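You operate a simulated robot arm through the tools that you are given. There is no shell and no other tool.

The job below is to be done with a simulated two-armed robot. You get a single attempt, and the scene is never put back.

## Task
Put the white cup in the inside of the wash bowl. Take the green drum and put it on the shelf under the sink. Push the yellow shelf sign shut. Take the seed tub on the top of the left unit and put it away on the space on the top shelf. Stack the tray of oranges marked "30" from the top of the left unit on top of the tray of oranges labelled "17". Take the tall jar and leave it on the gap beside the blue-knob divider. Shut the lid of the pasta bin. Any order will do. Set down upright: tall jar. The yellow shelf sign goes clockwise seen from above, to its stop.

The check looks at the end state, three seconds after you hand in, the way a careful person would. Anything else that was tipped, shoved, dropped, spilled or broken makes it a failure. A push-on lid holds only when it is set on centred and level and pressed home; a screw cap is set on level and turned clockwise until tight.

## Robot
Two 7-joint arms with four-finger grippers on one trunk, on a base that drives. Base frame: it is fixed to the floor where the robot stands at the start and does not move with it; the origin is under the middle of the robot, x ahead of it, y to its left, z up. Lengths are in mm, angles in rad, forces in N, time in s.
The left shoulder is at the start at [40, 181, 1130], the right one opposite. With the tool pointing down near the work surface each hand reaches from about 280 to 820 mm from the robot's upright axis, wherever it stands, measured 20 degrees to its own side. Places, roughly: gap beside the blue-knob divider (25x19 cm) [-3140, -2600, 580]; green drum (11x11x7 cm) [2500, 1100, 900]; inside of the wash bowl [2200, 400, 700]; lid of the pasta bin [-600, -6000, 700]; seed tub [-1500, -1750, 750]; shelf under the sink [2300, 300, 200]; space on the top shelf (27x17 cm) [-220, -4800, 1840]; tall jar (8x8x12 cm) [-300, -5400, 800]; tray of oranges [-1500, -1500, 750]; white cup (7x7x6 cm) [1800, -300, 1000]; yellow shelf sign [400, -3100, 1600]. Payload 3.67 kg a hand.
The TCP of each hand is the grasp point between the finger pads, 28 mm short of the fingertips. In the tool frame z runs along the fingers and y along their closing line. Largest opening 112 mm; the body of the gripper starts 73 mm behind the TCP.
Orientation is told as [roll, pitch, yaw] about the base's x, y, z axes, in that order, counted from this pose: with the fingers straight down and closing along the base's y, the tool's x points along the base's -x, its y along +y and its z along -z.

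## Interface
- The arms move only by the tool jog_arm. It takes "left_rows", "right_rows" or both (then of equal length, played together; a hand with none holds still); each is a list of rows, each a list of 7 numbers: the shift along the tool's x, y, z in mm, then the turn, a rotation vector about the tool's x, y, z in rad, then the closure, from 0 (fully open) to 1 (shut). In form: [[dx, dy, dz, rx, ry, rz, grip], ...]. A call has 1 to 20 rows; each row shifts and turns the commanded pose from where the row before left it, along the tool's axes as they then stand. Each row takes 0.2 s and may step no farther than 50 mm and 0.15 rad from the row before; otherwise, or with a gripper value out of range, the whole call is refused. A pose out of reach is approached as far as the arm can. The call stops where the force on the tool passes 40 N (or 10 N more than at its start, if that is more) or the arm is blocked; 0.2 s more then pass. Each finger halts on what it meets, pressing with about 40 N; the grip force reading is that of the motor and also rises with nothing between the fingers. The clock runs only during rows and for 0.2 s after the last one: add rows that do not move to give the fingers time. The reply holds the time, the measured pose of the TCP, the force on the tool along the base axes, the opening and the grip force, in the units named above and with some noise, with the torque about the TCP (base axes, N m) and any sound that the robot's microphone picked up.
- Cameras (640 x 400 px; columns grow to the right, rows downward): "scene" is now at [114, 9.1, 1373.3]; the picture's right is [0.09, -1.00, 0.00], its down [-0.45, -0.04, -0.89] and it looks along [0.89, 0.08, -0.45] (base axes); focal length 261 px, centre (320, 200). "left" rides on the left gripper at [60, 18, -104] in its tool frame; the picture's right is [-0.29, 0.96, 0.00], its down [-0.80, -0.24, -0.55] and it looks along [-0.53, -0.16, 0.83] (tool axes); focal length 234 px, centre (320, 200). "right" rides on the right gripper at [60, -18, -104] in its tool frame; the picture's right is [0.29, 0.96, 0.00], its down [-0.80, 0.24, -0.55] and it looks along [-0.53, 0.16, 0.83] (tool axes); focal length 234 px, centre (320, 200). There is no depth. A picture from a camera that has moved, and an enlarged one, comes with that camera's place and axes in the base frame and with its lens.
- capture(camera): a new picture of that camera. No time passes.
- slide_trunk(by): slides the trunk up (or, below 0, down) by that many mm; the arms and the scene camera ride with it, the base frame stays. It gives what a move gives, with no picture.
- steer(legs): drives the robot by 1 to 6 legs, each [ahead, left, turn to the left] in mm, mm and rad, along the robot's own axes; the way and the turn of a leg run together, so that a leg with both is an arc; at most 1500 mm and 3.142 rad a leg. The arms and the cameras ride along, it lands a little off, and it stops where it bumps. It gives what a move gives.
- turn_head(pan, tilt): turns the head with the scene camera to pan (to the left, within 1.501 rad either way) and tilt (down, from -0.506 to 1.204), counted from straight ahead of the robot. It gives what a move gives.
- close_up(camera, box): a new picture of the part [left, top, right, bottom] of that camera's present view, enlarged. No time passes.
- hand_in(): hands the job in; it is judged then, once.

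Places have to be worked out from the pictures, the camera data and where the tool is seen. Open the grippers and draw the arms clear of the work before you hand the job in, unless the task says otherwise.

The tools are called after ">>>" as name(argument=value, ...) on one line, values as JSON. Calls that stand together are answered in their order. jog_arm: Moves the arms, as the interface text tells. Its arguments: {"type":"object","properties":{"left_rows":{"type":"array"},"right_rows":{"type":"array"}},"required":[]} The other tools are called the same way: slide_trunk (by) slides the trunk up or down; steer (legs) drives the base; turn_head (pan, tilt) turns the head that bears the scene camera; capture (camera) takes a picture; close_up (camera, box) takes an enlarged picture of a part of a camera's view; hand_in () hands the job in.

At the start:

```text
clock: 0.0
left_position: [561.9, 270.0, 1205.3]
left_tool_rot: [-0.001, 0.0, 0.002]
left_wrist_force: [-0.4, 1.4, -0.4]
left_moment: [-0.03, 0.01, -0.01]
left_grip_width: 112.1
left_finger_force: 0.1
right_position: [557.7, -175.7, 1227.7]
right_tool_rot: [-0.001, 0.0, 0.0]
right_wrist_force: [0.0, 0.4, -1.5]
right_moment: [0.01, 0.02, 0.0]
right_grip_width: 111.9
right_finger_force: 0.0
trunk travel left (down, up): [-250.0, 264.0]
robot x, y, heading: [-1.1, 1.4, -0.004]
head pan, tilt: [0.091, 0.471]
```

scene: 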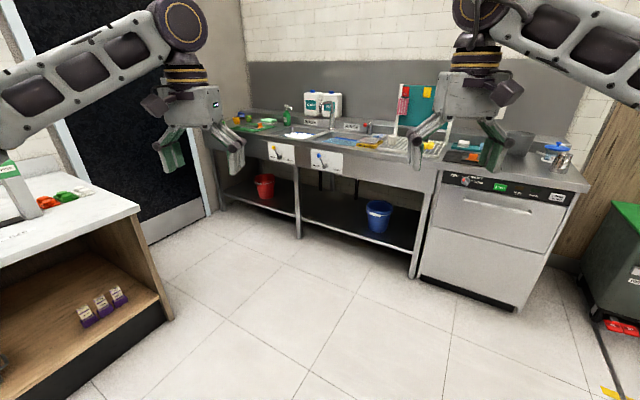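
right: 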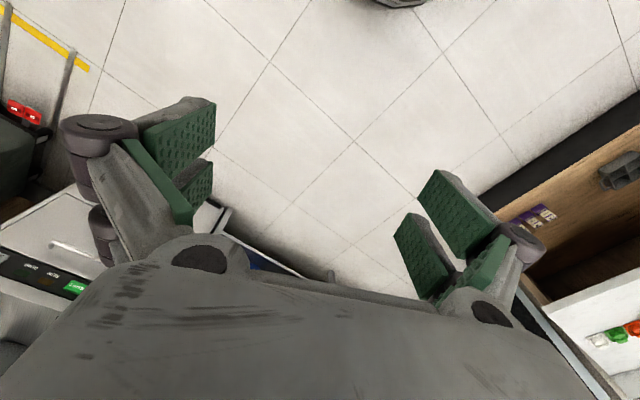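
left: 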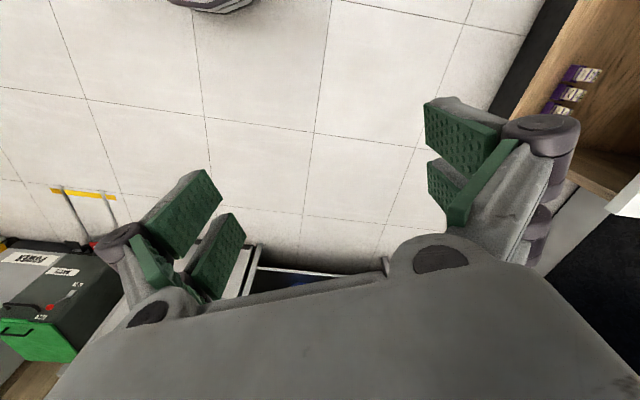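

The scene shows a sink bench ahead, with the dishwasher to the right. I'll enlarge the parts of the view to find the cup, drum and bowl.

>>> close_up(camera="scene", box=[210, 70, 450, 220])

>>> close_up(camera="scene", box=[420, 80, 640, 220])

```text
2.67 times, centred on (330, 145) of scene
camera zoom: at [114.0, 9.1, 1373.3], right [0.09, -1.0, 0.0], down [-0.45, -0.04, -0.89], along [0.89, 0.08, -0.45], focal length 696 px, centre (293, 347)
```

zoom: 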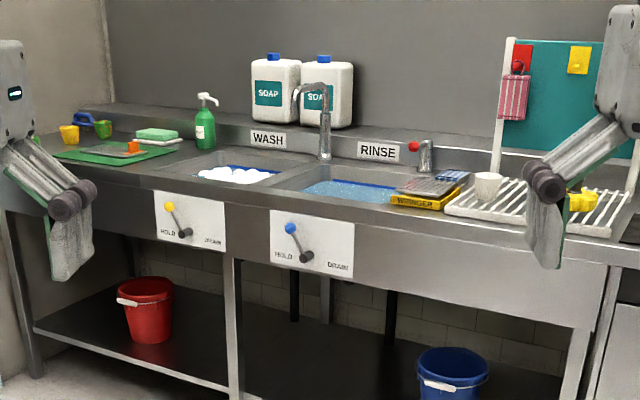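

```text
2.86 times, centred on (530, 150) of scene
camera zoom: at [114.0, 9.1, 1373.3], right [0.09, -1.0, 0.0], down [-0.45, -0.04, -0.89], along [0.89, 0.08, -0.45], focal length 745 px, centre (-280, 343)
```

zoom: 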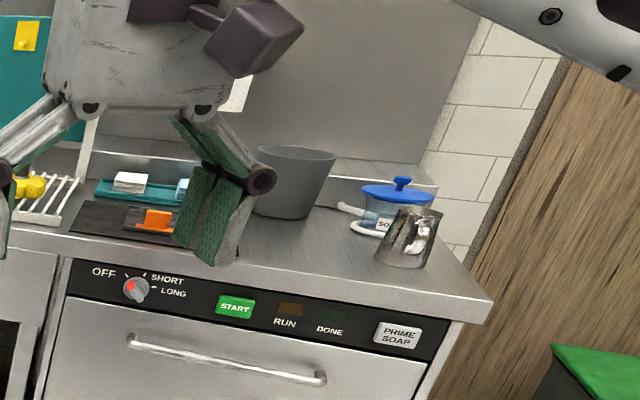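

The bench is set at an angle, with the cup on the drying rack and the wash bowl at its left. Next I'll look to the left and right to see the rest of the room.

>>> turn_head(pan=1.4, tilt=0.4)

>>> capture(camera="scene")

>>> turn_head(pan=-1.4, tilt=0.4)

>>> capture(camera="scene")

```text
clock: 1.5
left_position: [562.0, 268.7, 1205.2]
left_tool_rot: [0.001, -0.001, 0.002]
left_wrist_force: [-0.1, 0.0, 0.1]
left_moment: [-0.01, 0.01, -0.01]
left_grip_width: 112.0
left_finger_force: 0.2
right_position: [557.2, -175.7, 1226.9]
right_tool_rot: [0.001, -0.001, 0.001]
right_wrist_force: [0.4, 0.3, 0.3]
right_moment: [0.0, -0.03, -0.01]
right_grip_width: 112.1
right_finger_force: 0.1
trunk travel left (down, up): [-250.0, 264.0]
robot x, y, heading: [1.3, -1.4, -0.003]
head pan, tilt: [1.4, 0.4]
```

```text
taken
camera scene: at [38.7, 92.0, 1379.8], right [0.99, -0.17, 0.0], down [-0.07, -0.38, -0.92], along [0.16, 0.91, -0.39], focal length 261 px, centre (320, 200)
```

scene: 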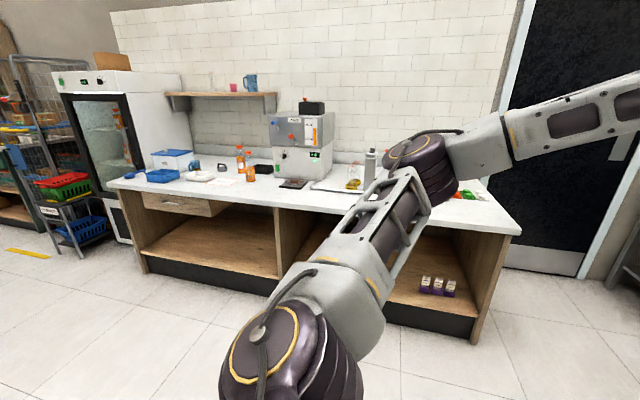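

```text
clock: 3.9
left_position: [561.4, 268.4, 1205.4]
left_tool_rot: [0.0, -0.001, 0.001]
left_wrist_force: [-0.5, 0.8, -0.3]
left_moment: [-0.01, -0.01, -0.02]
left_grip_width: 111.9
left_finger_force: 0.1
right_position: [557.9, -175.6, 1227.6]
right_tool_rot: [0.002, 0.0, 0.001]
right_wrist_force: [-0.3, -0.1, 0.0]
right_moment: [0.0, 0.0, 0.03]
right_grip_width: 111.7
right_finger_force: 0.1
trunk travel left (down, up): [-250.0, 264.0]
robot x, y, heading: [-1.8, -3.0, 0.0]
head pan, tilt: [-1.4, 0.4]
```

```text
taken
camera scene: at [38.6, -90.5, 1379.9], right [-0.99, -0.17, 0.0], down [-0.07, 0.38, -0.92], along [0.16, -0.91, -0.39], focal length 261 px, centre (320, 200)
```

scene: 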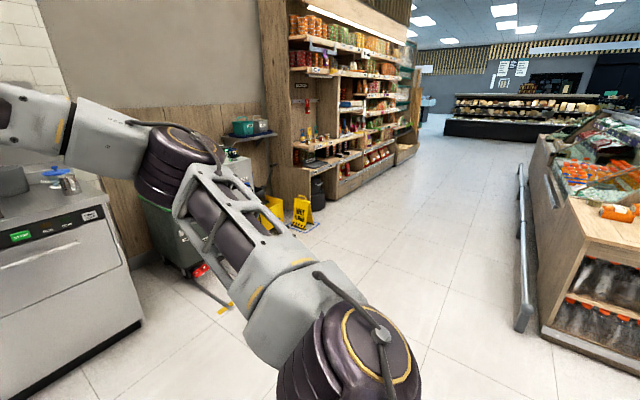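

I'll raise the trunk for clearance and view, drive toward the bench, and turn to face it squarely (about -0.38 rad).

>>> slide_trunk(by=150)

>>> steer(legs=[[1050, 50, 0], [0, 0, -0.38]])

>>> turn_head(pan=0.0, tilt=0.6)

>>> capture(camera="scene")

```text
clock: 5.7
left_position: [562.7, 269.3, 1354.6]
left_tool_rot: [0.0, 0.0, 0.002]
left_wrist_force: [0.1, -0.4, 0.0]
left_moment: [0.01, 0.02, 0.01]
left_grip_width: 112.0
left_finger_force: 0.0
right_position: [558.2, -176.2, 1374.9]
right_tool_rot: [-0.001, -0.002, -0.002]
right_wrist_force: [0.2, 0.0, -0.1]
right_moment: [0.01, -0.01, -0.01]
right_grip_width: 112.1
right_finger_force: 0.0
trunk travel left (down, up): [-400.0, 114.0]
robot x, y, heading: [-2.3, 2.0, 0.005]
head pan, tilt: [-1.4, 0.4]
```

```text
clock: 12.4
left_position: [1657.4, 97.1, 1354.6]
left_tool_rot: [0.0, -0.001, -0.373]
left_wrist_force: [-0.2, -0.2, 0.3]
left_moment: [-0.01, -0.01, 0.04]
left_grip_width: 112.0
left_finger_force: 0.0
right_position: [1489.6, -317.0, 1376.4]
right_tool_rot: [0.001, 0.001, -0.378]
right_wrist_force: [0.1, 0.2, -0.1]
right_moment: [0.02, -0.01, 0.01]
right_grip_width: 111.9
right_finger_force: 0.0
trunk travel left (down, up): [-400.0, 114.0]
robot x, y, heading: [1033.4, 51.2, -0.377]
head pan, tilt: [-1.4, 0.4]
```

```text
clock: 14.0
left_position: [1657.2, 95.7, 1356.0]
left_tool_rot: [-0.002, 0.001, -0.374]
left_wrist_force: [-0.8, 0.1, -0.9]
left_moment: [0.0, -0.04, 0.04]
left_grip_width: 112.1
left_finger_force: 0.0
right_position: [1489.7, -315.6, 1376.1]
right_tool_rot: [0.0, 0.0, -0.375]
right_wrist_force: [0.7, -0.2, -0.3]
right_moment: [0.0, 0.01, -0.03]
right_grip_width: 112.0
right_finger_force: 0.0
trunk travel left (down, up): [-400.0, 114.0]
robot x, y, heading: [1034.3, 47.7, -0.378]
head pan, tilt: [0.0, 0.6]
```

```text
taken
camera scene: at [1138.6, 12.3, 1510.8], right [-0.37, -0.93, 0.0], down [-0.53, 0.21, -0.82], along [0.77, -0.3, -0.57], focal length 261 px, centre (320, 200)
```

scene: 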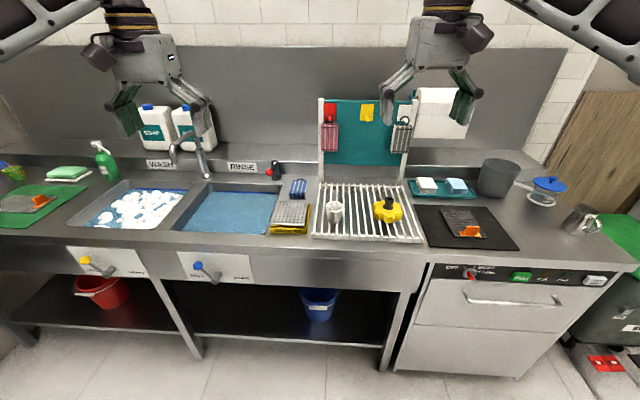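

I can see the bench well now; the bench normal is about -0.45 rad. I'll zoom in on the cup, the bowl and the left end of the bench.

>>> close_up(camera="scene", box=[260, 150, 440, 262])

>>> close_up(camera="scene", box=[0, 120, 280, 295])

>>> turn_head(pan=0.7, tilt=0.5)

>>> capture(camera="scene")

```text
3.56 times, centred on (350, 206) of scene
camera zoom: at [1138.6, 12.3, 1510.8], right [-0.37, -0.93, 0.0], down [-0.53, 0.21, -0.82], along [0.77, -0.3, -0.57], focal length 928 px, centre (213, 179)
```

zoom: 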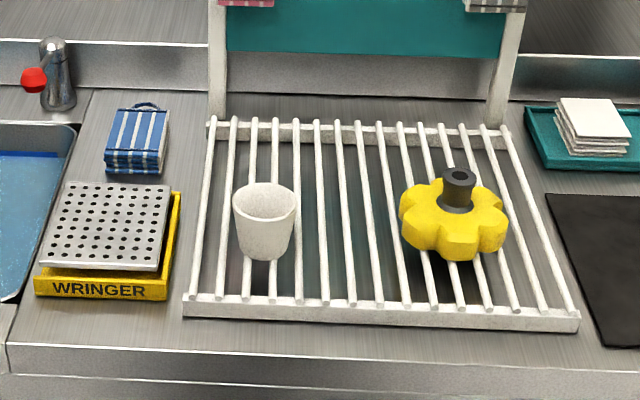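

```text
2.29 times, centred on (140, 208) of scene
camera zoom: at [1138.6, 12.3, 1510.8], right [-0.37, -0.93, 0.0], down [-0.53, 0.21, -0.82], along [0.77, -0.3, -0.57], focal length 596 px, centre (731, 183)
```

zoom: 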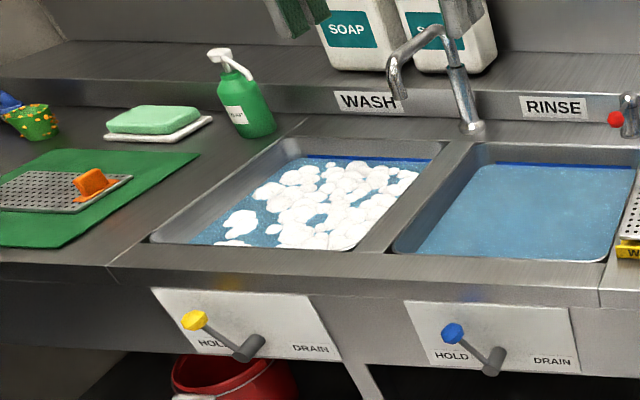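

```text
clock: 15.0
left_position: [1655.6, 96.4, 1356.0]
left_tool_rot: [0.0, -0.001, -0.373]
left_wrist_force: [-1.0, -0.8, 0.2]
left_moment: [0.04, 0.01, 0.01]
left_grip_width: 112.0
left_finger_force: 0.1
right_position: [1489.3, -316.2, 1374.8]
right_tool_rot: [0.001, 0.0, -0.376]
right_wrist_force: [0.0, 0.6, -0.6]
right_moment: [0.0, 0.0, -0.02]
right_grip_width: 112.0
right_finger_force: 0.1
trunk travel left (down, up): [-400.0, 114.0]
robot x, y, heading: [1030.3, 53.2, -0.373]
head pan, tilt: [0.7, 0.499]
```

```text
taken
camera scene: at [1142.6, 73.6, 1519.9], right [0.32, -0.95, 0.0], down [-0.45, -0.15, -0.88], along [0.83, 0.28, -0.48], focal length 261 px, centre (320, 200)
```

scene: 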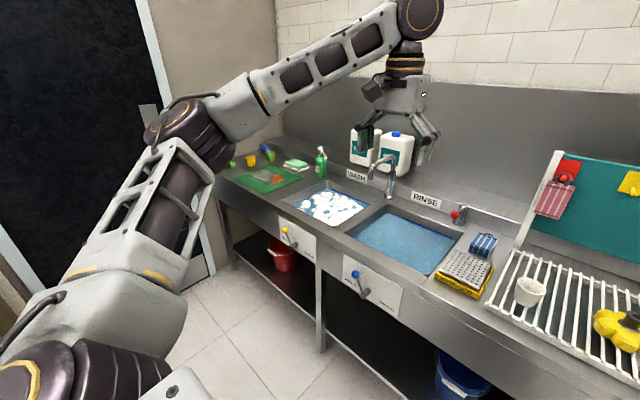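

The green speckled item at the bench's far-left end is probably the drum. I'll zoom in on that corner.

>>> close_up(camera="scene", box=[205, 130, 345, 218])

```text
4.55 times, centred on (275, 174) of scene
camera zoom: at [1142.6, 73.6, 1519.9], right [0.32, -0.95, 0.0], down [-0.45, -0.15, -0.88], along [0.83, 0.28, -0.48], focal length 1186 px, centre (524, 318)
```

zoom: 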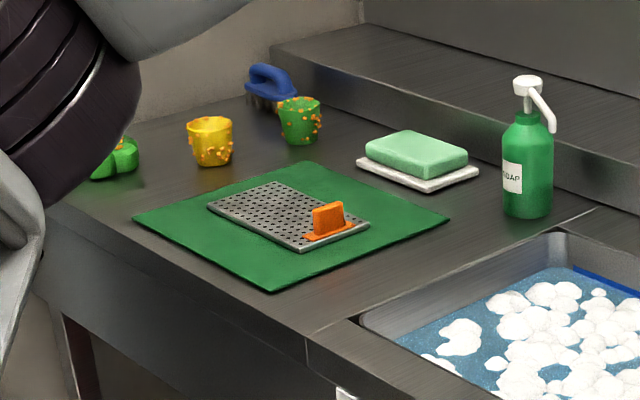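

Triangulating from two views puts the cup at about (1795, -302, 967). I'll drive closer and square up to the bench so that the right hand can reach it.

>>> steer(legs=[[240, 145, 0], [0, 0, -0.074]])

>>> turn_head(pan=-0.3, tilt=0.8)

>>> capture(camera="scene")

>>> capture(camera="right")

```text
clock: 17.5
left_position: [1932.8, 99.1, 1356.1]
left_tool_rot: [-0.002, -0.001, -0.45]
left_wrist_force: [-0.3, -0.5, 0.0]
left_moment: [-0.05, -0.04, -0.02]
left_grip_width: 112.1
left_finger_force: 0.0
right_position: [1736.4, -300.2, 1376.4]
right_tool_rot: [0.0, -0.002, -0.45]
right_wrist_force: [-0.3, 0.7, 0.0]
right_moment: [-0.01, 0.01, -0.02]
right_grip_width: 112.2
right_finger_force: 0.0
trunk travel left (down, up): [-400.0, 114.0]
robot x, y, heading: [1308.5, 100.7, -0.449]
head pan, tilt: [0.7, 0.499]
```

```text
clock: 18.7
left_position: [1933.7, 97.2, 1354.2]
left_tool_rot: [0.0, 0.0, -0.447]
left_wrist_force: [-0.4, -0.2, 0.8]
left_moment: [0.03, -0.01, -0.02]
left_grip_width: 112.2
left_finger_force: 0.1
right_position: [1736.3, -301.5, 1376.0]
right_tool_rot: [-0.001, 0.0, -0.451]
right_wrist_force: [0.2, -1.0, 0.5]
right_moment: [-0.02, 0.02, -0.01]
right_grip_width: 112.1
right_finger_force: 0.0
trunk travel left (down, up): [-400.0, 114.0]
robot x, y, heading: [1311.5, 98.4, -0.453]
head pan, tilt: [-0.3, 0.799]
```

```text
taken
camera scene: at [1390.3, 36.2, 1494.0], right [-0.68, -0.73, 0.0], down [-0.52, 0.49, -0.7], along [0.51, -0.47, -0.72], focal length 261 px, centre (320, 200)
```

scene: 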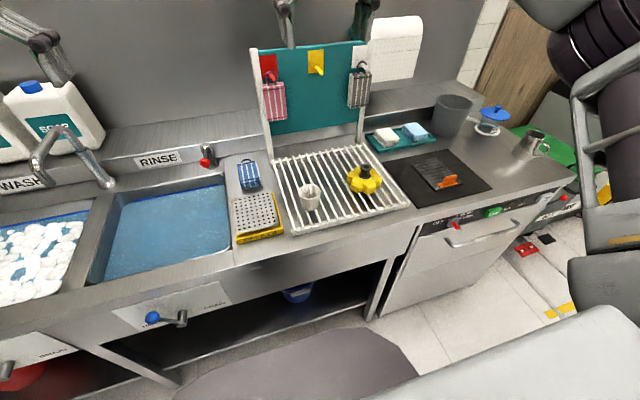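

```text
taken
camera right: at [1675.1, -291.6, 1480.8], right [0.16, 0.99, 0.0], down [0.82, -0.13, 0.55], along [0.55, -0.09, -0.83], focal length 234 px, centre (320, 200)
```

right: 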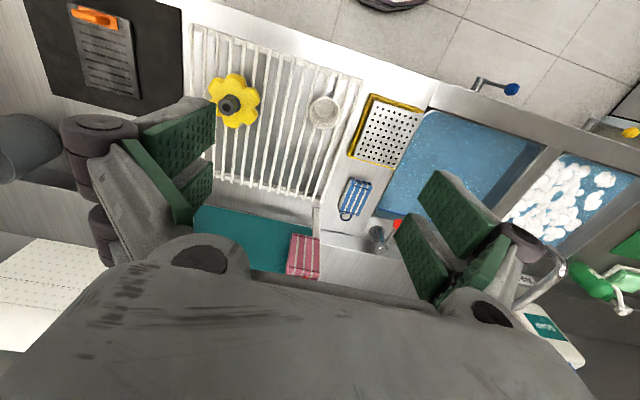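

The cup appears near the right hand; I'll zoom in on it from both cameras to pin its position and shape.

>>> close_up(camera="right", box=[190, 40, 390, 165])

>>> close_up(camera="scene", box=[250, 140, 430, 252])

```text
3.20 times, centred on (290, 102) of right
camera zoom: at [1675.1, -291.6, 1480.8], right [0.16, 0.99, 0.0], down [0.82, -0.13, 0.55], along [0.55, -0.09, -0.83], focal length 749 px, centre (416, 512)
```

zoom: 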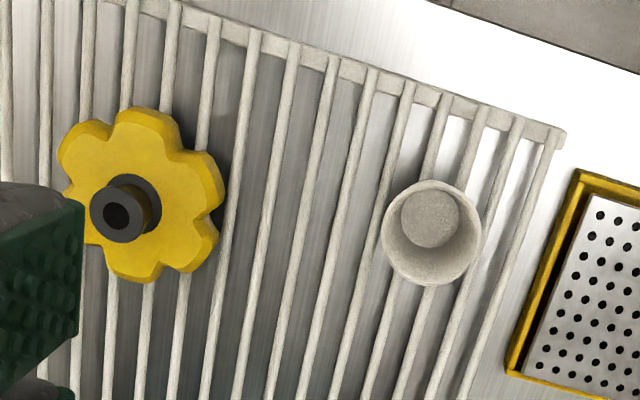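

```text
3.56 times, centred on (340, 196) of scene
camera zoom: at [1390.3, 36.2, 1494.0], right [-0.68, -0.73, 0.0], down [-0.52, 0.49, -0.7], along [0.51, -0.47, -0.72], focal length 928 px, centre (249, 214)
```

zoom: 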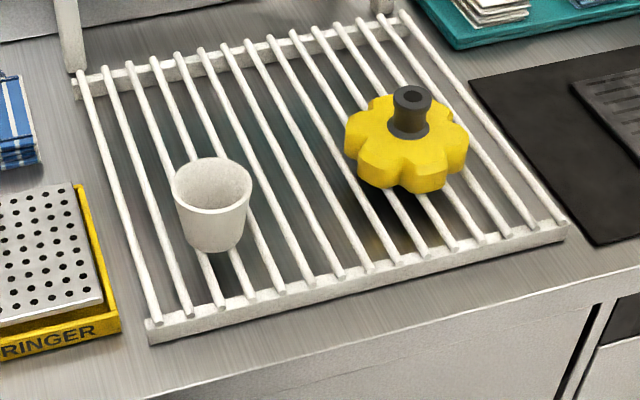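

The cup is upright and open at the top; its rim centre is about (1793, -299, 985). I'll move the right hand over it, go down to about z=1060 and check.

>>> jog_arm(right_rows=[[-25, 13, 0, 0, 0, 0, 0], [-25, 14, 0, 0, 0, 0, 0], [0, 0, 45, 0, 0, 0, 0], [0, 0, 45, 0, 0, 0, 0], [0, 0, 45, 0, 0, 0, 0], [0, 0, 45, 0, 0, 0, 0], [0, 0, 45, 0, 0, 0, 0], [0, 0, 45, 0, 0, 0, 0], [0, 0, 45, 0, 0, 0, 0], [0, 0, 0, 0, 0, 0, 0]])

>>> capture(camera="right")

>>> capture(camera="scene")

```text
clock: 20.9
left_position: [1934.6, 97.7, 1354.7]
left_tool_rot: [0.001, 0.0, -0.447]
left_wrist_force: [0.3, 0.4, 0.8]
left_moment: [0.0, -0.04, -0.02]
left_grip_width: 112.0
left_finger_force: 0.1
right_position: [1793.8, -298.5, 1061.7]
right_tool_rot: [-0.001, -0.002, -0.449]
right_wrist_force: [0.6, -0.5, 0.4]
right_moment: [0.02, -0.01, -0.02]
right_grip_width: 112.0
right_finger_force: 0.1
trunk travel left (down, up): [-400.0, 114.0]
robot x, y, heading: [1309.3, 96.8, -0.451]
head pan, tilt: [-0.3, 0.799]
```

```text
taken
camera right: at [1732.9, -288.0, 1166.1], right [0.16, 0.99, 0.0], down [0.82, -0.13, 0.55], along [0.55, -0.09, -0.83], focal length 234 px, centre (320, 200)
```

right: 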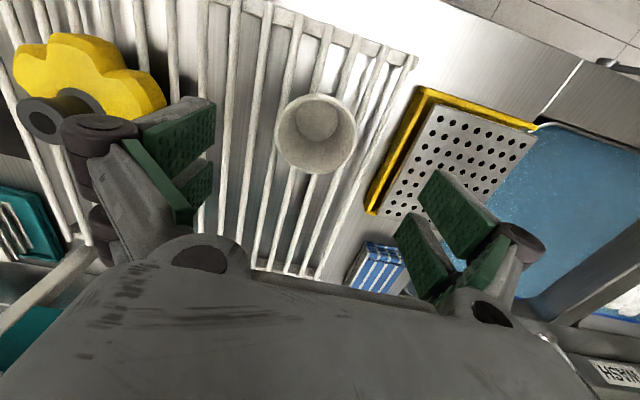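

```text
taken
camera scene: at [1390.3, 36.7, 1494.0], right [-0.68, -0.73, 0.0], down [-0.52, 0.49, -0.7], along [0.51, -0.48, -0.72], focal length 261 px, centre (320, 200)
```

scene: 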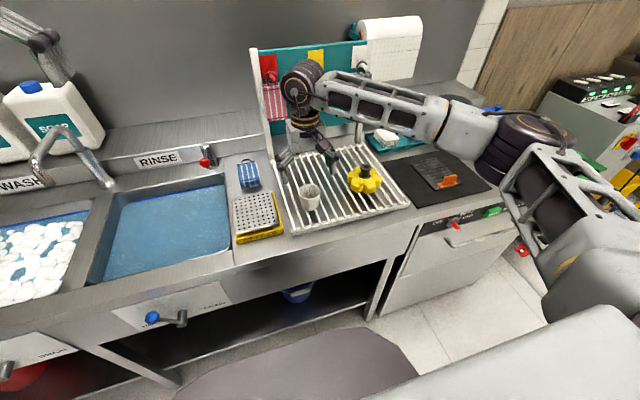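

The hand is centred over the cup to within a few mm. I'll lower to z≈965, close on the cup, and then lift.

>>> jog_arm(right_rows=[[2, 0, 40, 0, 0, 0, 0], [0, 0, 40, 0, 0, 0, 0], [0, 0, 17, 0, 0, 0, 0], [0, 0, 0, 0, 0, 0, 1], [0, 0, 0, 0, 0, 0, 1], [0, 0, 0, 0, 0, 0, 1], [0, 0, 0, 0, 0, 0, 1]])

>>> capture(camera="right")

```text
clock: 22.5
left_position: [1935.2, 97.1, 1355.6]
left_tool_rot: [0.0, -0.002, -0.451]
left_wrist_force: [0.7, 0.0, -0.4]
left_moment: [0.01, -0.01, -0.02]
left_grip_width: 112.0
left_finger_force: 0.0
right_position: [1791.3, -298.0, 964.4]
right_tool_rot: [0.001, 0.0, -0.451]
right_wrist_force: [0.0, 0.8, 0.5]
right_moment: [0.01, -0.02, 0.01]
right_grip_width: 58.3
right_finger_force: 40.4
trunk travel left (down, up): [-400.0, 114.0]
robot x, y, heading: [1311.0, 98.9, -0.454]
head pan, tilt: [-0.3, 0.799]
```

```text
taken
camera right: at [1730.7, -287.4, 1069.1], right [0.16, 0.99, 0.0], down [0.82, -0.13, 0.55], along [0.55, -0.09, -0.83], focal length 234 px, centre (320, 200)
```

right: 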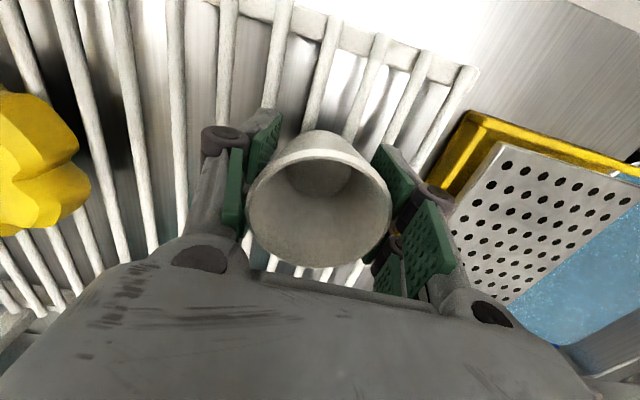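

The cup is held (58 mm wide). I'll lift it well clear, and then drive left along the bench to the wash bowl.

>>> jog_arm(right_rows=[[0, 0, -30, 0, 0, 0, 1], [0, 0, -40, 0, 0, 0, 1], [0, 0, -45, 0, 0, 0, 1], [0, 0, -45, 0, 0, 0, 1], [0, 0, -45, 0, 0, 0, 1], [0, 0, 0, 0, 0, 0, 1]])

>>> steer(legs=[[-30, 780, 0]])

>>> turn_head(pan=0.1, tilt=0.7)

>>> capture(camera="scene")

>>> capture(camera="right")

>>> capture(camera="left")

```text
clock: 23.9
left_position: [1933.6, 95.6, 1355.1]
left_tool_rot: [0.002, 0.001, -0.45]
left_wrist_force: [0.3, 0.5, -0.1]
left_moment: [0.02, -0.01, -0.02]
left_grip_width: 111.9
left_finger_force: 0.1
right_position: [1791.8, -297.6, 1169.9]
right_tool_rot: [-0.001, 0.0, -0.448]
right_wrist_force: [1.1, 0.3, -0.4]
right_moment: [-0.01, 0.02, 0.0]
right_grip_width: 58.7
right_finger_force: 39.9
trunk travel left (down, up): [-400.0, 114.0]
robot x, y, heading: [1309.6, 98.6, -0.447]
head pan, tilt: [-0.3, 0.799]
```

```text
clock: 28.2
left_position: [2245.4, 813.5, 1354.2]
left_tool_rot: [0.0, 0.0, -0.447]
left_wrist_force: [-0.1, -0.1, 0.1]
left_moment: [-0.02, -0.03, 0.0]
left_grip_width: 112.2
left_finger_force: 0.0
right_position: [2102.8, 419.0, 1169.9]
right_tool_rot: [0.0, -0.002, -0.449]
right_wrist_force: [-0.4, -0.4, -0.7]
right_moment: [-0.02, 0.0, 0.0]
right_grip_width: 58.3
right_finger_force: 39.6
trunk travel left (down, up): [-400.0, 114.0]
robot x, y, heading: [1617.6, 817.3, -0.455]
head pan, tilt: [-0.3, 0.799]
```

```text
clock: 29.1
left_position: [2245.6, 812.6, 1355.3]
left_tool_rot: [0.0, -0.001, -0.448]
left_wrist_force: [-0.2, -0.1, -0.1]
left_moment: [0.03, 0.02, -0.05]
left_grip_width: 112.2
left_finger_force: 0.0
right_position: [2104.3, 419.1, 1169.6]
right_tool_rot: [-0.001, -0.001, -0.448]
right_wrist_force: [0.1, -0.6, -0.6]
right_moment: [-0.04, -0.02, 0.03]
right_grip_width: 58.4
right_finger_force: 40.3
trunk travel left (down, up): [-400.0, 114.0]
robot x, y, heading: [1623.6, 813.9, -0.452]
head pan, tilt: [0.099, 0.7]
```

```text
taken
camera scene: at [1722.7, 777.6, 1502.2], right [-0.34, -0.94, 0.0], down [-0.61, 0.22, -0.76], along [0.72, -0.26, -0.64], focal length 261 px, centre (320, 200)
```

scene: 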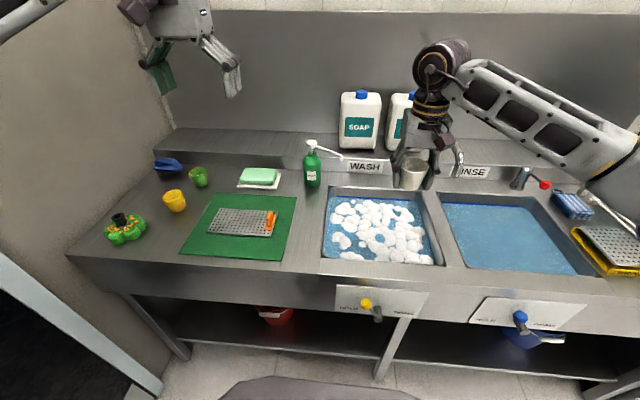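

```text
taken
camera right: at [2042.8, 428.7, 1274.5], right [0.16, 0.99, 0.0], down [0.82, -0.13, 0.55], along [0.55, -0.09, -0.83], focal length 234 px, centre (320, 200)
```

right: 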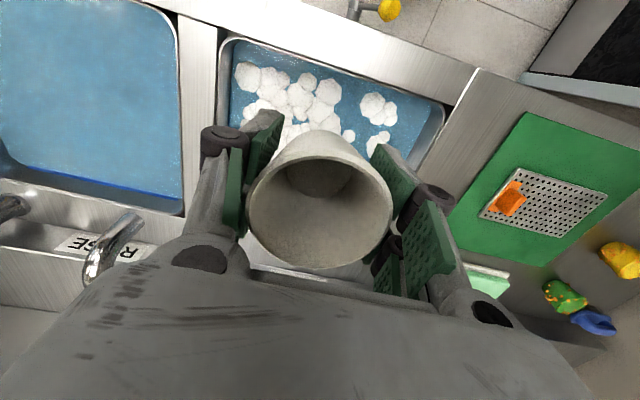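

```text
taken
camera left: at [2199.9, 856.3, 1458.0], right [0.67, 0.74, 0.0], down [0.61, -0.56, 0.55], along [0.41, -0.37, -0.83], focal length 234 px, centre (320, 200)
```

left: 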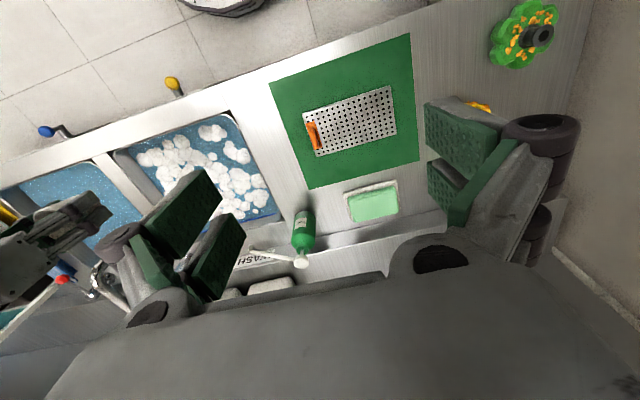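

The right hand is over the front edge of the bowl, whose inside centre is about (2230, 380). I'll move forward about 100 mm and lower partway, keeping the tap on the right clear.

>>> jog_arm(right_rows=[[-35, 4, 0, 0, 0, 0, 1], [-35, 4, 0, 0, 0, 0, 1], [-31, 3, 0, 0, 0, 0, 1], [0, 0, 45, 0, 0, 0, 1], [0, 0, 45, 0, 0, 0, 1], [0, 0, 45, 0, 0, 0, 1], [0, 0, 45, 0, 0, 0, 1], [0, 0, 0, 0, 0, 0, 1]])

>>> capture(camera="right")

>>> capture(camera="scene")

```text
clock: 30.9
left_position: [2245.4, 813.3, 1355.4]
left_tool_rot: [0.0, 0.0, -0.449]
left_wrist_force: [-1.4, 0.4, 0.4]
left_moment: [-0.01, 0.0, 0.03]
left_grip_width: 111.8
left_finger_force: 0.0
right_position: [2200.4, 387.7, 990.7]
right_tool_rot: [0.003, 0.0, -0.448]
right_wrist_force: [0.0, 0.3, -0.1]
right_moment: [-0.02, -0.01, 0.0]
right_grip_width: 58.3
right_finger_force: 40.3
trunk travel left (down, up): [-400.0, 114.0]
robot x, y, heading: [1621.4, 814.7, -0.45]
head pan, tilt: [0.099, 0.7]
```

```text
taken
camera right: at [2139.4, 396.6, 1094.5], right [0.16, 0.99, 0.0], down [0.82, -0.13, 0.55], along [0.55, -0.09, -0.83], focal length 234 px, centre (320, 200)
```

right: 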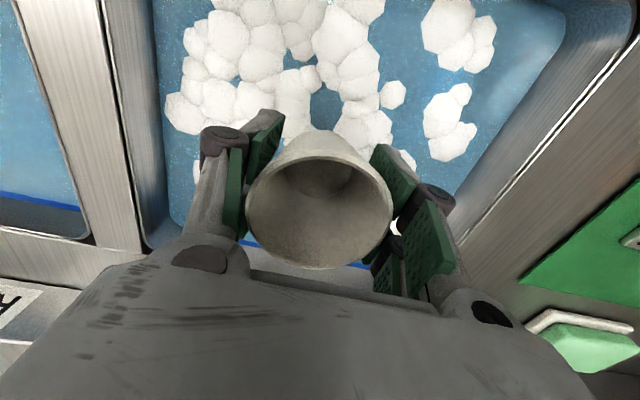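

```text
taken
camera scene: at [1722.5, 778.0, 1502.3], right [-0.34, -0.94, 0.0], down [-0.61, 0.22, -0.76], along [0.72, -0.26, -0.64], focal length 261 px, centre (320, 200)
```

scene: 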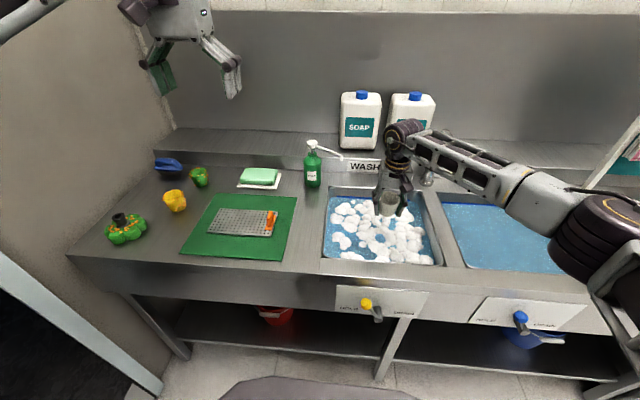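

The cup is centred over the foam. I'll lower it into the bowl, slowing down near the floor.

>>> jog_arm(right_rows=[[0, 0, 40, 0, 0, 0, 1], [0, 0, 40, 0, 0, 0, 1], [0, 0, 40, 0, 0, 0, 1], [0, 0, 40, 0, 0, 0, 1], [0, 0, 0, 0, 0, 0, 1]])

>>> capture(camera="scene")

```text
clock: 32.1
left_position: [2245.7, 813.1, 1354.9]
left_tool_rot: [0.0, 0.001, -0.449]
left_wrist_force: [-0.3, 0.2, -0.5]
left_moment: [-0.01, 0.02, 0.03]
left_grip_width: 111.8
left_finger_force: 0.1
right_position: [2198.8, 385.6, 829.8]
right_tool_rot: [0.0, -0.003, -0.45]
right_wrist_force: [-0.4, 0.5, 0.6]
right_moment: [-0.02, -0.01, 0.0]
right_grip_width: 58.1
right_finger_force: 39.4
trunk travel left (down, up): [-400.0, 114.0]
robot x, y, heading: [1623.8, 813.2, -0.446]
head pan, tilt: [0.099, 0.7]
```

```text
taken
camera scene: at [1722.4, 777.9, 1502.3], right [-0.34, -0.94, 0.0], down [-0.61, 0.22, -0.76], along [0.72, -0.26, -0.64], focal length 261 px, centre (320, 200)
```

scene: 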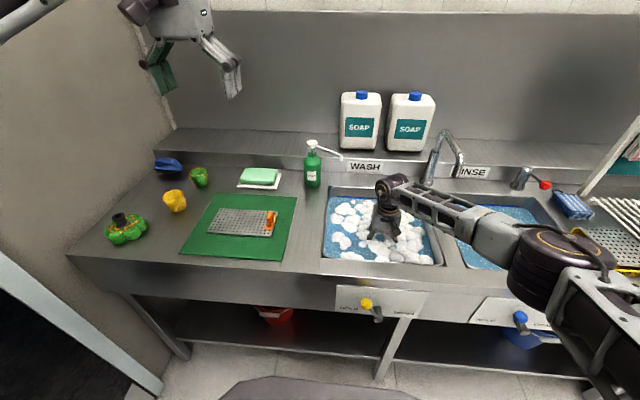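

The elbow looks low near the bench edge. I'll zoom in to judge the clearance before going lower.

>>> close_up(camera="scene", box=[320, 130, 640, 330])

>>> capture(camera="right")

>>> capture(camera="left")

```text
2.00 times, centred on (480, 230) of scene
camera zoom: at [1722.4, 777.9, 1502.3], right [-0.34, -0.94, 0.0], down [-0.61, 0.22, -0.76], along [0.72, -0.26, -0.64], focal length 522 px, centre (0, 140)
```

zoom: 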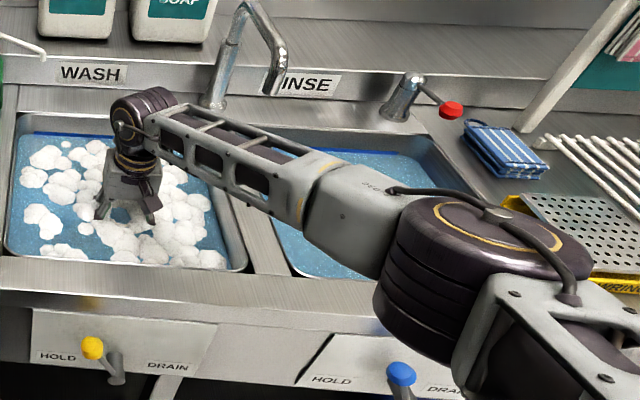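

```text
taken
camera right: at [2138.4, 395.2, 934.4], right [0.16, 0.99, 0.0], down [0.82, -0.13, 0.55], along [0.55, -0.09, -0.83], focal length 234 px, centre (320, 200)
```

right: 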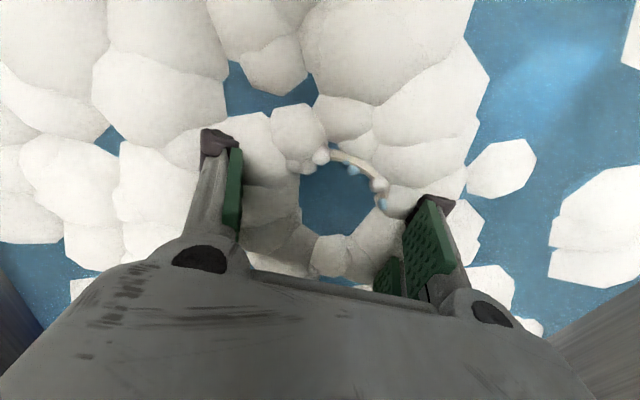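

```text
taken
camera left: at [2199.5, 856.5, 1458.2], right [0.67, 0.74, 0.0], down [0.61, -0.56, 0.55], along [0.41, -0.37, -0.83], focal length 234 px, centre (320, 200)
```

left: 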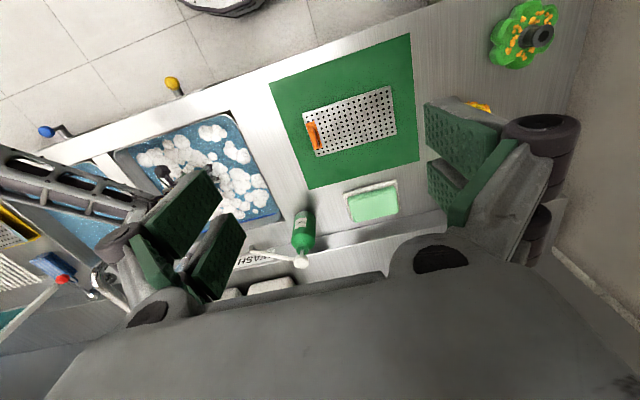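

The cup's rim is at the water line and the arm seems clear. I'll continue down in small steps until the cup touches the bowl floor.

>>> jog_arm(right_rows=[[0, 0, 15, 0, 0, 0, 1], [0, 0, 15, 0, 0, 0, 1], [0, 0, 15, 0, 0, 0, 1], [0, 0, 10, 0, 0, 0, 1], [0, 0, 0, 0, 0, 0, 1]])

>>> close_up(camera="scene", box=[320, 130, 640, 330])

```text
clock: 33.3
left_position: [2245.2, 812.3, 1355.6]
left_tool_rot: [0.0, 0.0, -0.449]
left_wrist_force: [-0.3, 0.0, -0.1]
left_moment: [-0.04, -0.01, 0.0]
left_grip_width: 112.1
left_finger_force: 0.1
right_position: [2199.6, 385.0, 775.3]
right_tool_rot: [0.0, -0.002, -0.449]
right_wrist_force: [-0.1, -0.5, 0.0]
right_moment: [-0.03, -0.01, 0.02]
right_grip_width: 58.2
right_finger_force: 40.0
trunk travel left (down, up): [-400.0, 114.0]
robot x, y, heading: [1621.0, 812.5, -0.446]
head pan, tilt: [0.099, 0.7]
```

```text
2.00 times, centred on (480, 230) of scene
camera zoom: at [1722.6, 777.7, 1502.2], right [-0.34, -0.94, 0.0], down [-0.61, 0.22, -0.76], along [0.72, -0.26, -0.64], focal length 522 px, centre (0, 140)
```

zoom: 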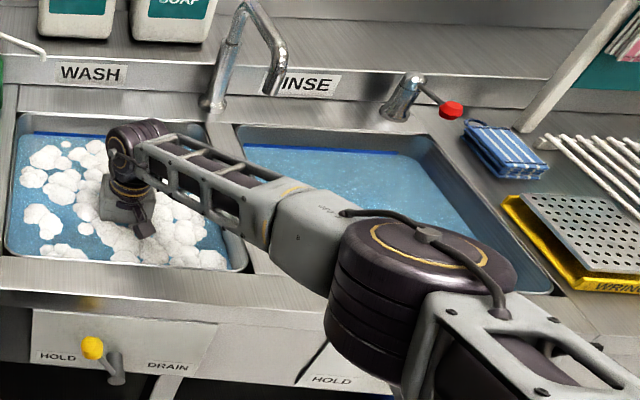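

No contact yet at z=775. I'll keep lowering in 10 mm steps, watching the force.

>>> jog_arm(right_rows=[[0, 0, 10, 0, 0, 0, 1], [0, 0, 10, 0, 0, 0, 1], [0, 0, 10, 0, 0, 0, 1], [0, 0, 6, 0, 0, 0, 1], [0, 0, 6, 0, 0, 0, 1], [0, 0, 6, 0, 0, 0, 1]])

```text
clock: 34.1
left_position: [2243.5, 813.9, 1355.4]
left_tool_rot: [0.001, -0.003, -0.448]
left_wrist_force: [-0.2, 0.4, 0.0]
left_moment: [0.01, 0.02, 0.01]
left_grip_width: 111.8
left_finger_force: 0.0
right_position: [2203.4, 384.1, 758.5]
right_tool_rot: [0.003, -0.008, -0.45]
right_wrist_force: [-5.4, 2.2, 17.9]
right_moment: [0.2, 0.43, 0.0]
right_grip_width: 56.9
right_finger_force: 39.9
trunk travel left (down, up): [-400.0, 114.0]
robot x, y, heading: [1618.3, 817.0, -0.445]
head pan, tilt: [0.099, 0.7]
stopped in row 3 (right hand): the force on the tool passed its limit at 48 N (the readings are from after the stop); the commanded pose is now the measured one
```

The cup has touched the bowl floor at TCP z=758. I'll release it there and lift straight up.

>>> jog_arm(right_rows=[[0, 0, -2, 0, 0, 0, 1], [0, 0, 0, 0, 0, 0, 0.2], [0, 0, 0, 0, 0, 0, 0.1], [0, 0, 0, 0, 0, 0, 0.1], [0, 0, 0, 0, 0, 0, 0.1], [0, 0, -15, 0, 0, 0, 0.1], [0, 0, -25, 0, 0, 0, 0.1], [0, 0, -40, 0, 0, 0, 0.1], [0, 0, -40, 0, 0, 0, 0.1], [0, 0, -45, 0, 0, 0, 0.1], [0, 0, -45, 0, 0, 0, 0.1], [0, 0, -45, 0, 0, 0, 0.1], [0, 0, -45, 0, 0, 0, 0.1], [0, 0, -45, 0, 0, 0, 0.1], [0, 0, -45, 0, 0, 0, 0.1]])

>>> capture(camera="right")

>>> capture(camera="scene")

```text
clock: 37.3
left_position: [2246.6, 813.5, 1355.8]
left_tool_rot: [0.0, -0.001, -0.449]
left_wrist_force: [-0.3, -0.3, 0.8]
left_moment: [0.03, 0.0, 0.01]
left_grip_width: 112.1
left_finger_force: 0.1
right_position: [2200.2, 383.7, 1148.7]
right_tool_rot: [0.002, -0.005, -0.451]
right_wrist_force: [0.2, 0.6, 0.5]
right_moment: [-0.01, -0.01, 0.01]
right_grip_width: 100.7
right_finger_force: 0.2
trunk travel left (down, up): [-400.0, 114.0]
robot x, y, heading: [1617.9, 814.3, -0.446]
head pan, tilt: [0.099, 0.7]
```

```text
taken
camera right: at [2138.6, 394.2, 1253.1], right [0.16, 0.99, 0.0], down [0.82, -0.13, 0.56], along [0.55, -0.09, -0.83], focal length 234 px, centre (320, 200)
```

right: 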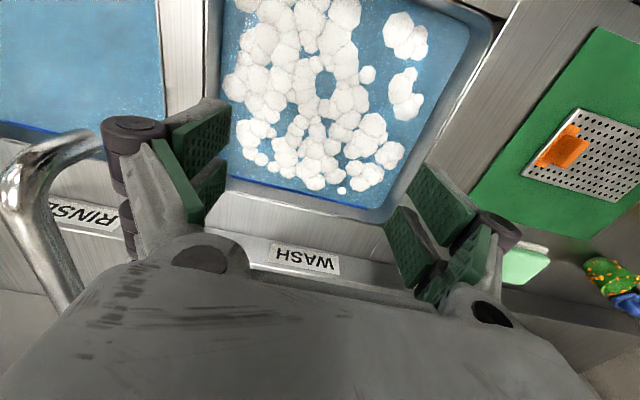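

```text
taken
camera scene: at [1722.2, 778.4, 1502.3], right [-0.34, -0.94, 0.0], down [-0.61, 0.22, -0.77], along [0.72, -0.26, -0.64], focal length 261 px, centre (320, 200)
```

scene: 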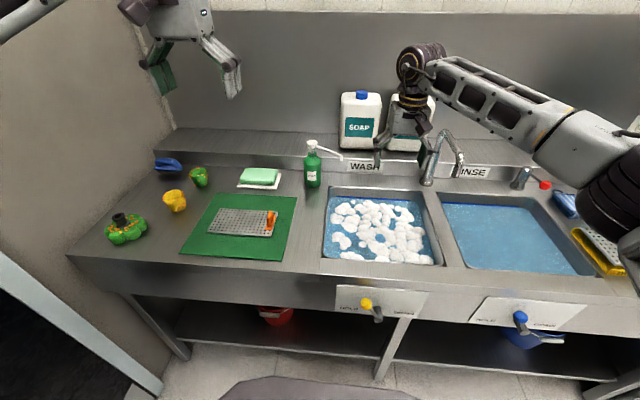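

The cup is in the bowl (hidden under the water). Now the green drum at the left end: I'll zoom in from both the scene and left cameras.

>>> close_up(camera="scene", box=[60, 130, 220, 270])

>>> close_up(camera="left", box=[440, 0, 640, 100])

```text
2.86 times, centred on (140, 200) of scene
camera zoom: at [1722.2, 778.4, 1502.3], right [-0.34, -0.94, 0.0], down [-0.61, 0.22, -0.77], along [0.72, -0.26, -0.64], focal length 745 px, centre (834, 200)
```

zoom: 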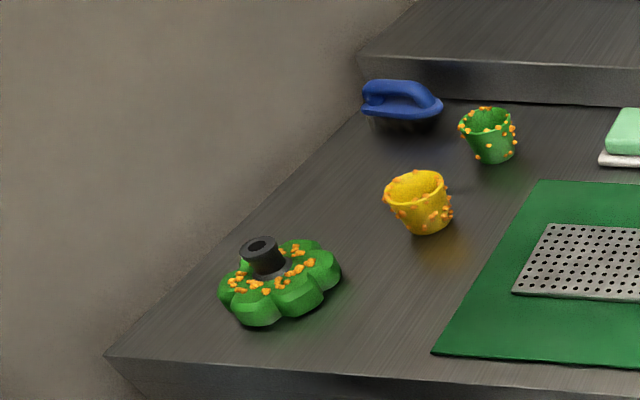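

```text
3.20 times, centred on (540, 50) of left
camera zoom: at [2199.4, 856.9, 1458.2], right [0.67, 0.74, 0.0], down [0.61, -0.56, 0.55], along [0.41, -0.37, -0.83], focal length 749 px, centre (-384, 680)
```

zoom: 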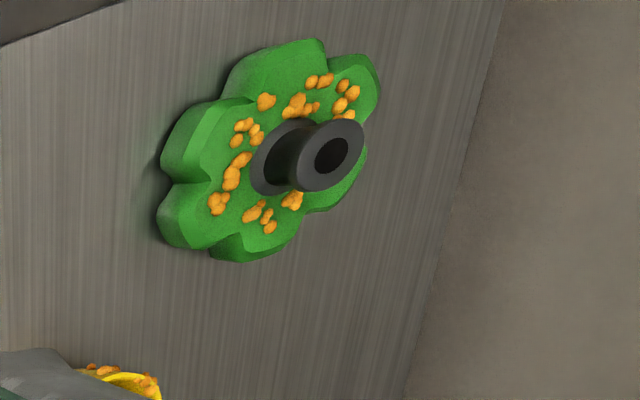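

The drum is a flower-shaped wheel with a black hub on top, and the hub top is at about (2437, 1139, 985). I'll raise and retract the right hand, then shift the robot left 200 mm so that the left hand reaches the drum.

>>> jog_arm(right_rows=[[0, 0, -45, 0, 0, 0, 0], [0, 0, -45, 0, 0, 0, 0], [0, 0, -45, 0, 0, 0, 0], [0, 0, -45, 0, 0, 0, 0], [0, 0, -45, 0, 0, 0, 0], [45, 0, 0, 0, 0, 0, 0], [45, 0, 0, 0, 0, 0, 0], [45, 0, 0, 0, 0, 0, 0], [45, 0, 0, 0, 0, 0, 0], [0, 0, 0, 0, 0, 0, 0]])

>>> turn_head(pan=0.9, tilt=0.6)

>>> capture(camera="scene")

```text
clock: 39.5
left_position: [2245.3, 810.6, 1355.3]
left_tool_rot: [0.0, 0.003, -0.45]
left_wrist_force: [-0.5, 0.3, 0.1]
left_moment: [0.03, 0.01, 0.01]
left_grip_width: 112.0
left_finger_force: 0.1
right_position: [2037.3, 462.2, 1372.1]
right_tool_rot: [0.0, -0.004, -0.453]
right_wrist_force: [0.1, -0.3, 0.4]
right_moment: [0.04, -0.01, 0.0]
right_grip_width: 112.0
right_finger_force: 0.0
trunk travel left (down, up): [-400.0, 114.0]
robot x, y, heading: [1619.6, 817.8, -0.451]
head pan, tilt: [0.099, 0.7]
```

```text
clock: 40.6
left_position: [2245.4, 812.9, 1354.4]
left_tool_rot: [0.001, 0.0, -0.449]
left_wrist_force: [-0.8, 0.0, -0.5]
left_moment: [0.03, -0.01, 0.03]
left_grip_width: 111.9
left_finger_force: 0.0
right_position: [2036.5, 460.8, 1371.0]
right_tool_rot: [0.003, -0.007, -0.452]
right_wrist_force: [1.2, 0.0, -0.2]
right_moment: [0.01, -0.03, -0.03]
right_grip_width: 112.1
right_finger_force: 0.1
trunk travel left (down, up): [-400.0, 114.0]
robot x, y, heading: [1623.0, 814.9, -0.45]
head pan, tilt: [0.901, 0.6]
```

```text
taken
camera scene: at [1722.6, 844.9, 1510.8], right [0.44, -0.9, 0.0], down [-0.51, -0.25, -0.82], along [0.74, 0.36, -0.57], focal length 261 px, centre (320, 200)
```

scene: 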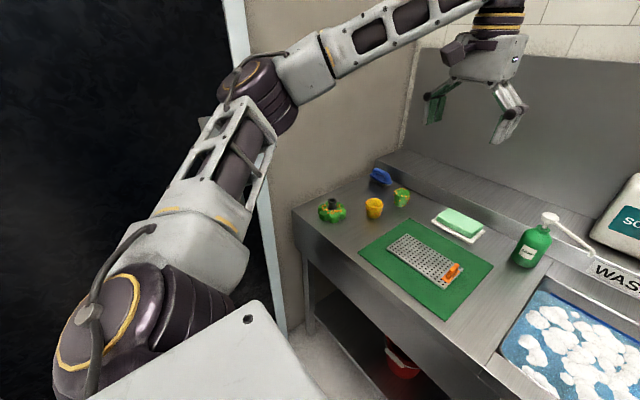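

The wall is about 800 mm to the left of the robot. I'll shift left 180 mm, which keeps the left elbow clear, and look again.

>>> steer(legs=[[-20, 180, 0]])

>>> capture(camera="scene")

>>> capture(camera="left")

```text
clock: 42.1
left_position: [2304.4, 982.8, 1355.4]
left_tool_rot: [0.003, 0.0, -0.449]
left_wrist_force: [-0.3, 0.8, -0.3]
left_moment: [0.05, -0.01, 0.01]
left_grip_width: 112.1
left_finger_force: 0.1
right_position: [2096.6, 630.7, 1369.6]
right_tool_rot: [0.004, -0.006, -0.449]
right_wrist_force: [-0.1, -0.4, 0.2]
right_moment: [0.06, -0.02, 0.03]
right_grip_width: 111.8
right_finger_force: 0.1
trunk travel left (down, up): [-400.0, 114.0]
robot x, y, heading: [1684.5, 986.9, -0.453]
head pan, tilt: [0.901, 0.6]
```

```text
taken
camera scene: at [1782.3, 1014.7, 1511.0], right [0.44, -0.9, 0.0], down [-0.51, -0.24, -0.83], along [0.74, 0.36, -0.56], focal length 261 px, centre (320, 200)
```

scene: 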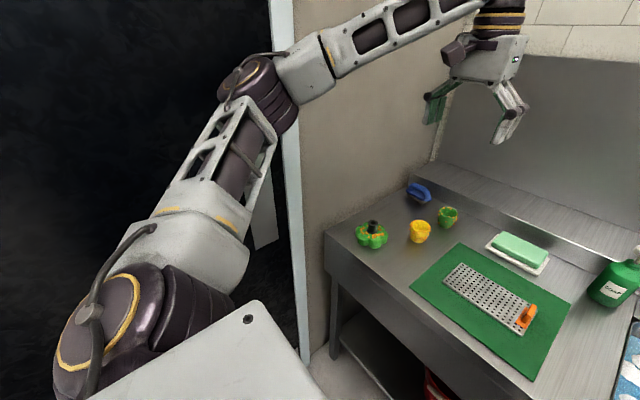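

```text
taken
camera left: at [2259.5, 1025.6, 1458.4], right [0.67, 0.74, 0.0], down [0.61, -0.56, 0.55], along [0.41, -0.37, -0.83], focal length 234 px, centre (320, 200)
```

left: 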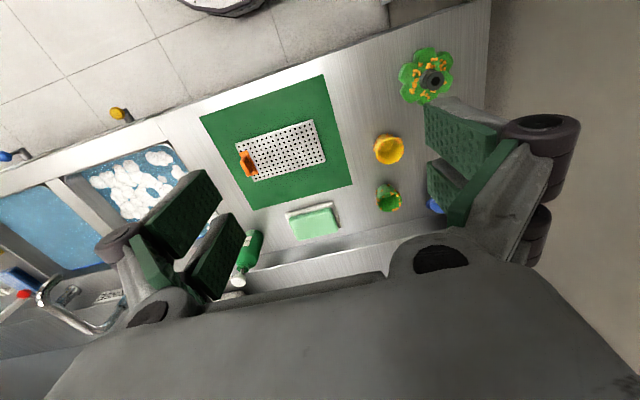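

The hub top is confirmed at about (2437, 1141, 985). I'll move the left hand over it, tilt the fingers 45° forward (needed later for the shelf) and part-close the gripper.

>>> jog_arm(left_rows=[[-8, 40, 0, 0, 0, 0, 0.3], [-8, 40, 0, 0, 0, 0, 0.45], [-8, 40, 0, 0, 0, 0, 0.45], [-8, 40, 0, 0, 0, 0, 0.45], [-8, 40, 0, 0, 0, 0, 0.45], [0, 0, 0, 0, -0.15, 0, 0.45], [0, 0, 0, 0, -0.15, 0, 0.45], [0, 0, 0, 0, -0.15, 0, 0.45], [0, 0, 0, 0, -0.15, 0, 0.45], [0, 0, 0, 0, -0.15, 0, 0.45], [0, 0, 0, 0, -0.035, 0, 0.45], [0, 0, 0, 0, 0, 0, 0.45]])

>>> capture(camera="scene")

>>> capture(camera="left")

```text
clock: 44.7
left_position: [2429.7, 1133.8, 1354.9]
left_tool_rot: [0.013, -0.778, -0.457]
left_wrist_force: [0.1, -0.1, -1.4]
left_moment: [-0.03, 0.01, 0.03]
left_grip_width: 61.5
left_finger_force: 0.2
right_position: [2097.1, 620.7, 1368.4]
right_tool_rot: [0.011, 0.001, -0.452]
right_wrist_force: [0.4, -1.0, 0.0]
right_moment: [-0.02, 0.0, -0.01]
right_grip_width: 112.1
right_finger_force: 0.1
trunk travel left (down, up): [-400.0, 114.0]
robot x, y, heading: [1684.2, 987.2, -0.45]
head pan, tilt: [0.901, 0.6]
```

```text
taken
camera scene: at [1783.8, 1003.5, 1511.0], right [0.44, -0.9, -0.01], down [-0.51, -0.24, -0.83], along [0.74, 0.36, -0.56], focal length 261 px, centre (320, 200)
```

scene: 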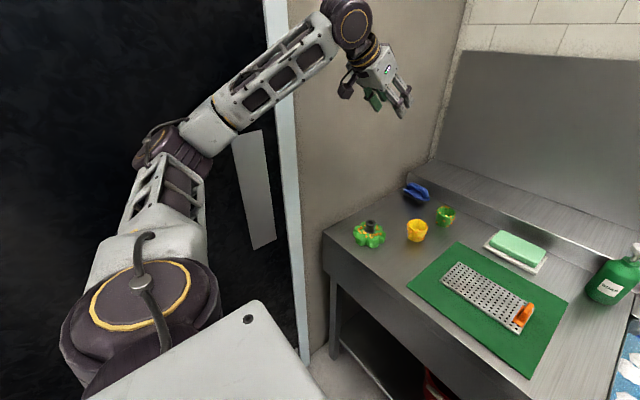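

```text
taken
camera left: at [2333.5, 1201.0, 1387.2], right [0.6, 0.77, 0.21], down [0.05, -0.3, 0.95], along [0.8, -0.56, -0.22], focal length 234 px, centre (320, 200)
```

left: 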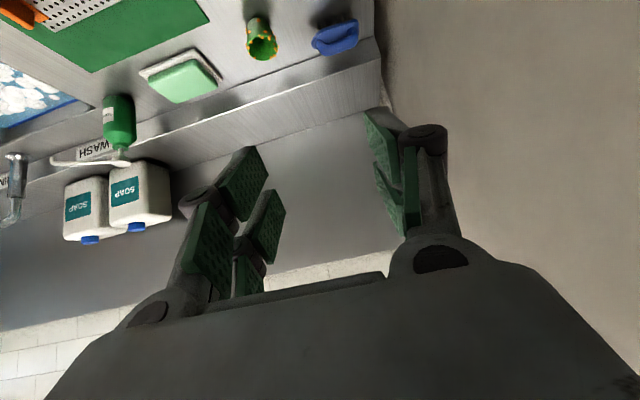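

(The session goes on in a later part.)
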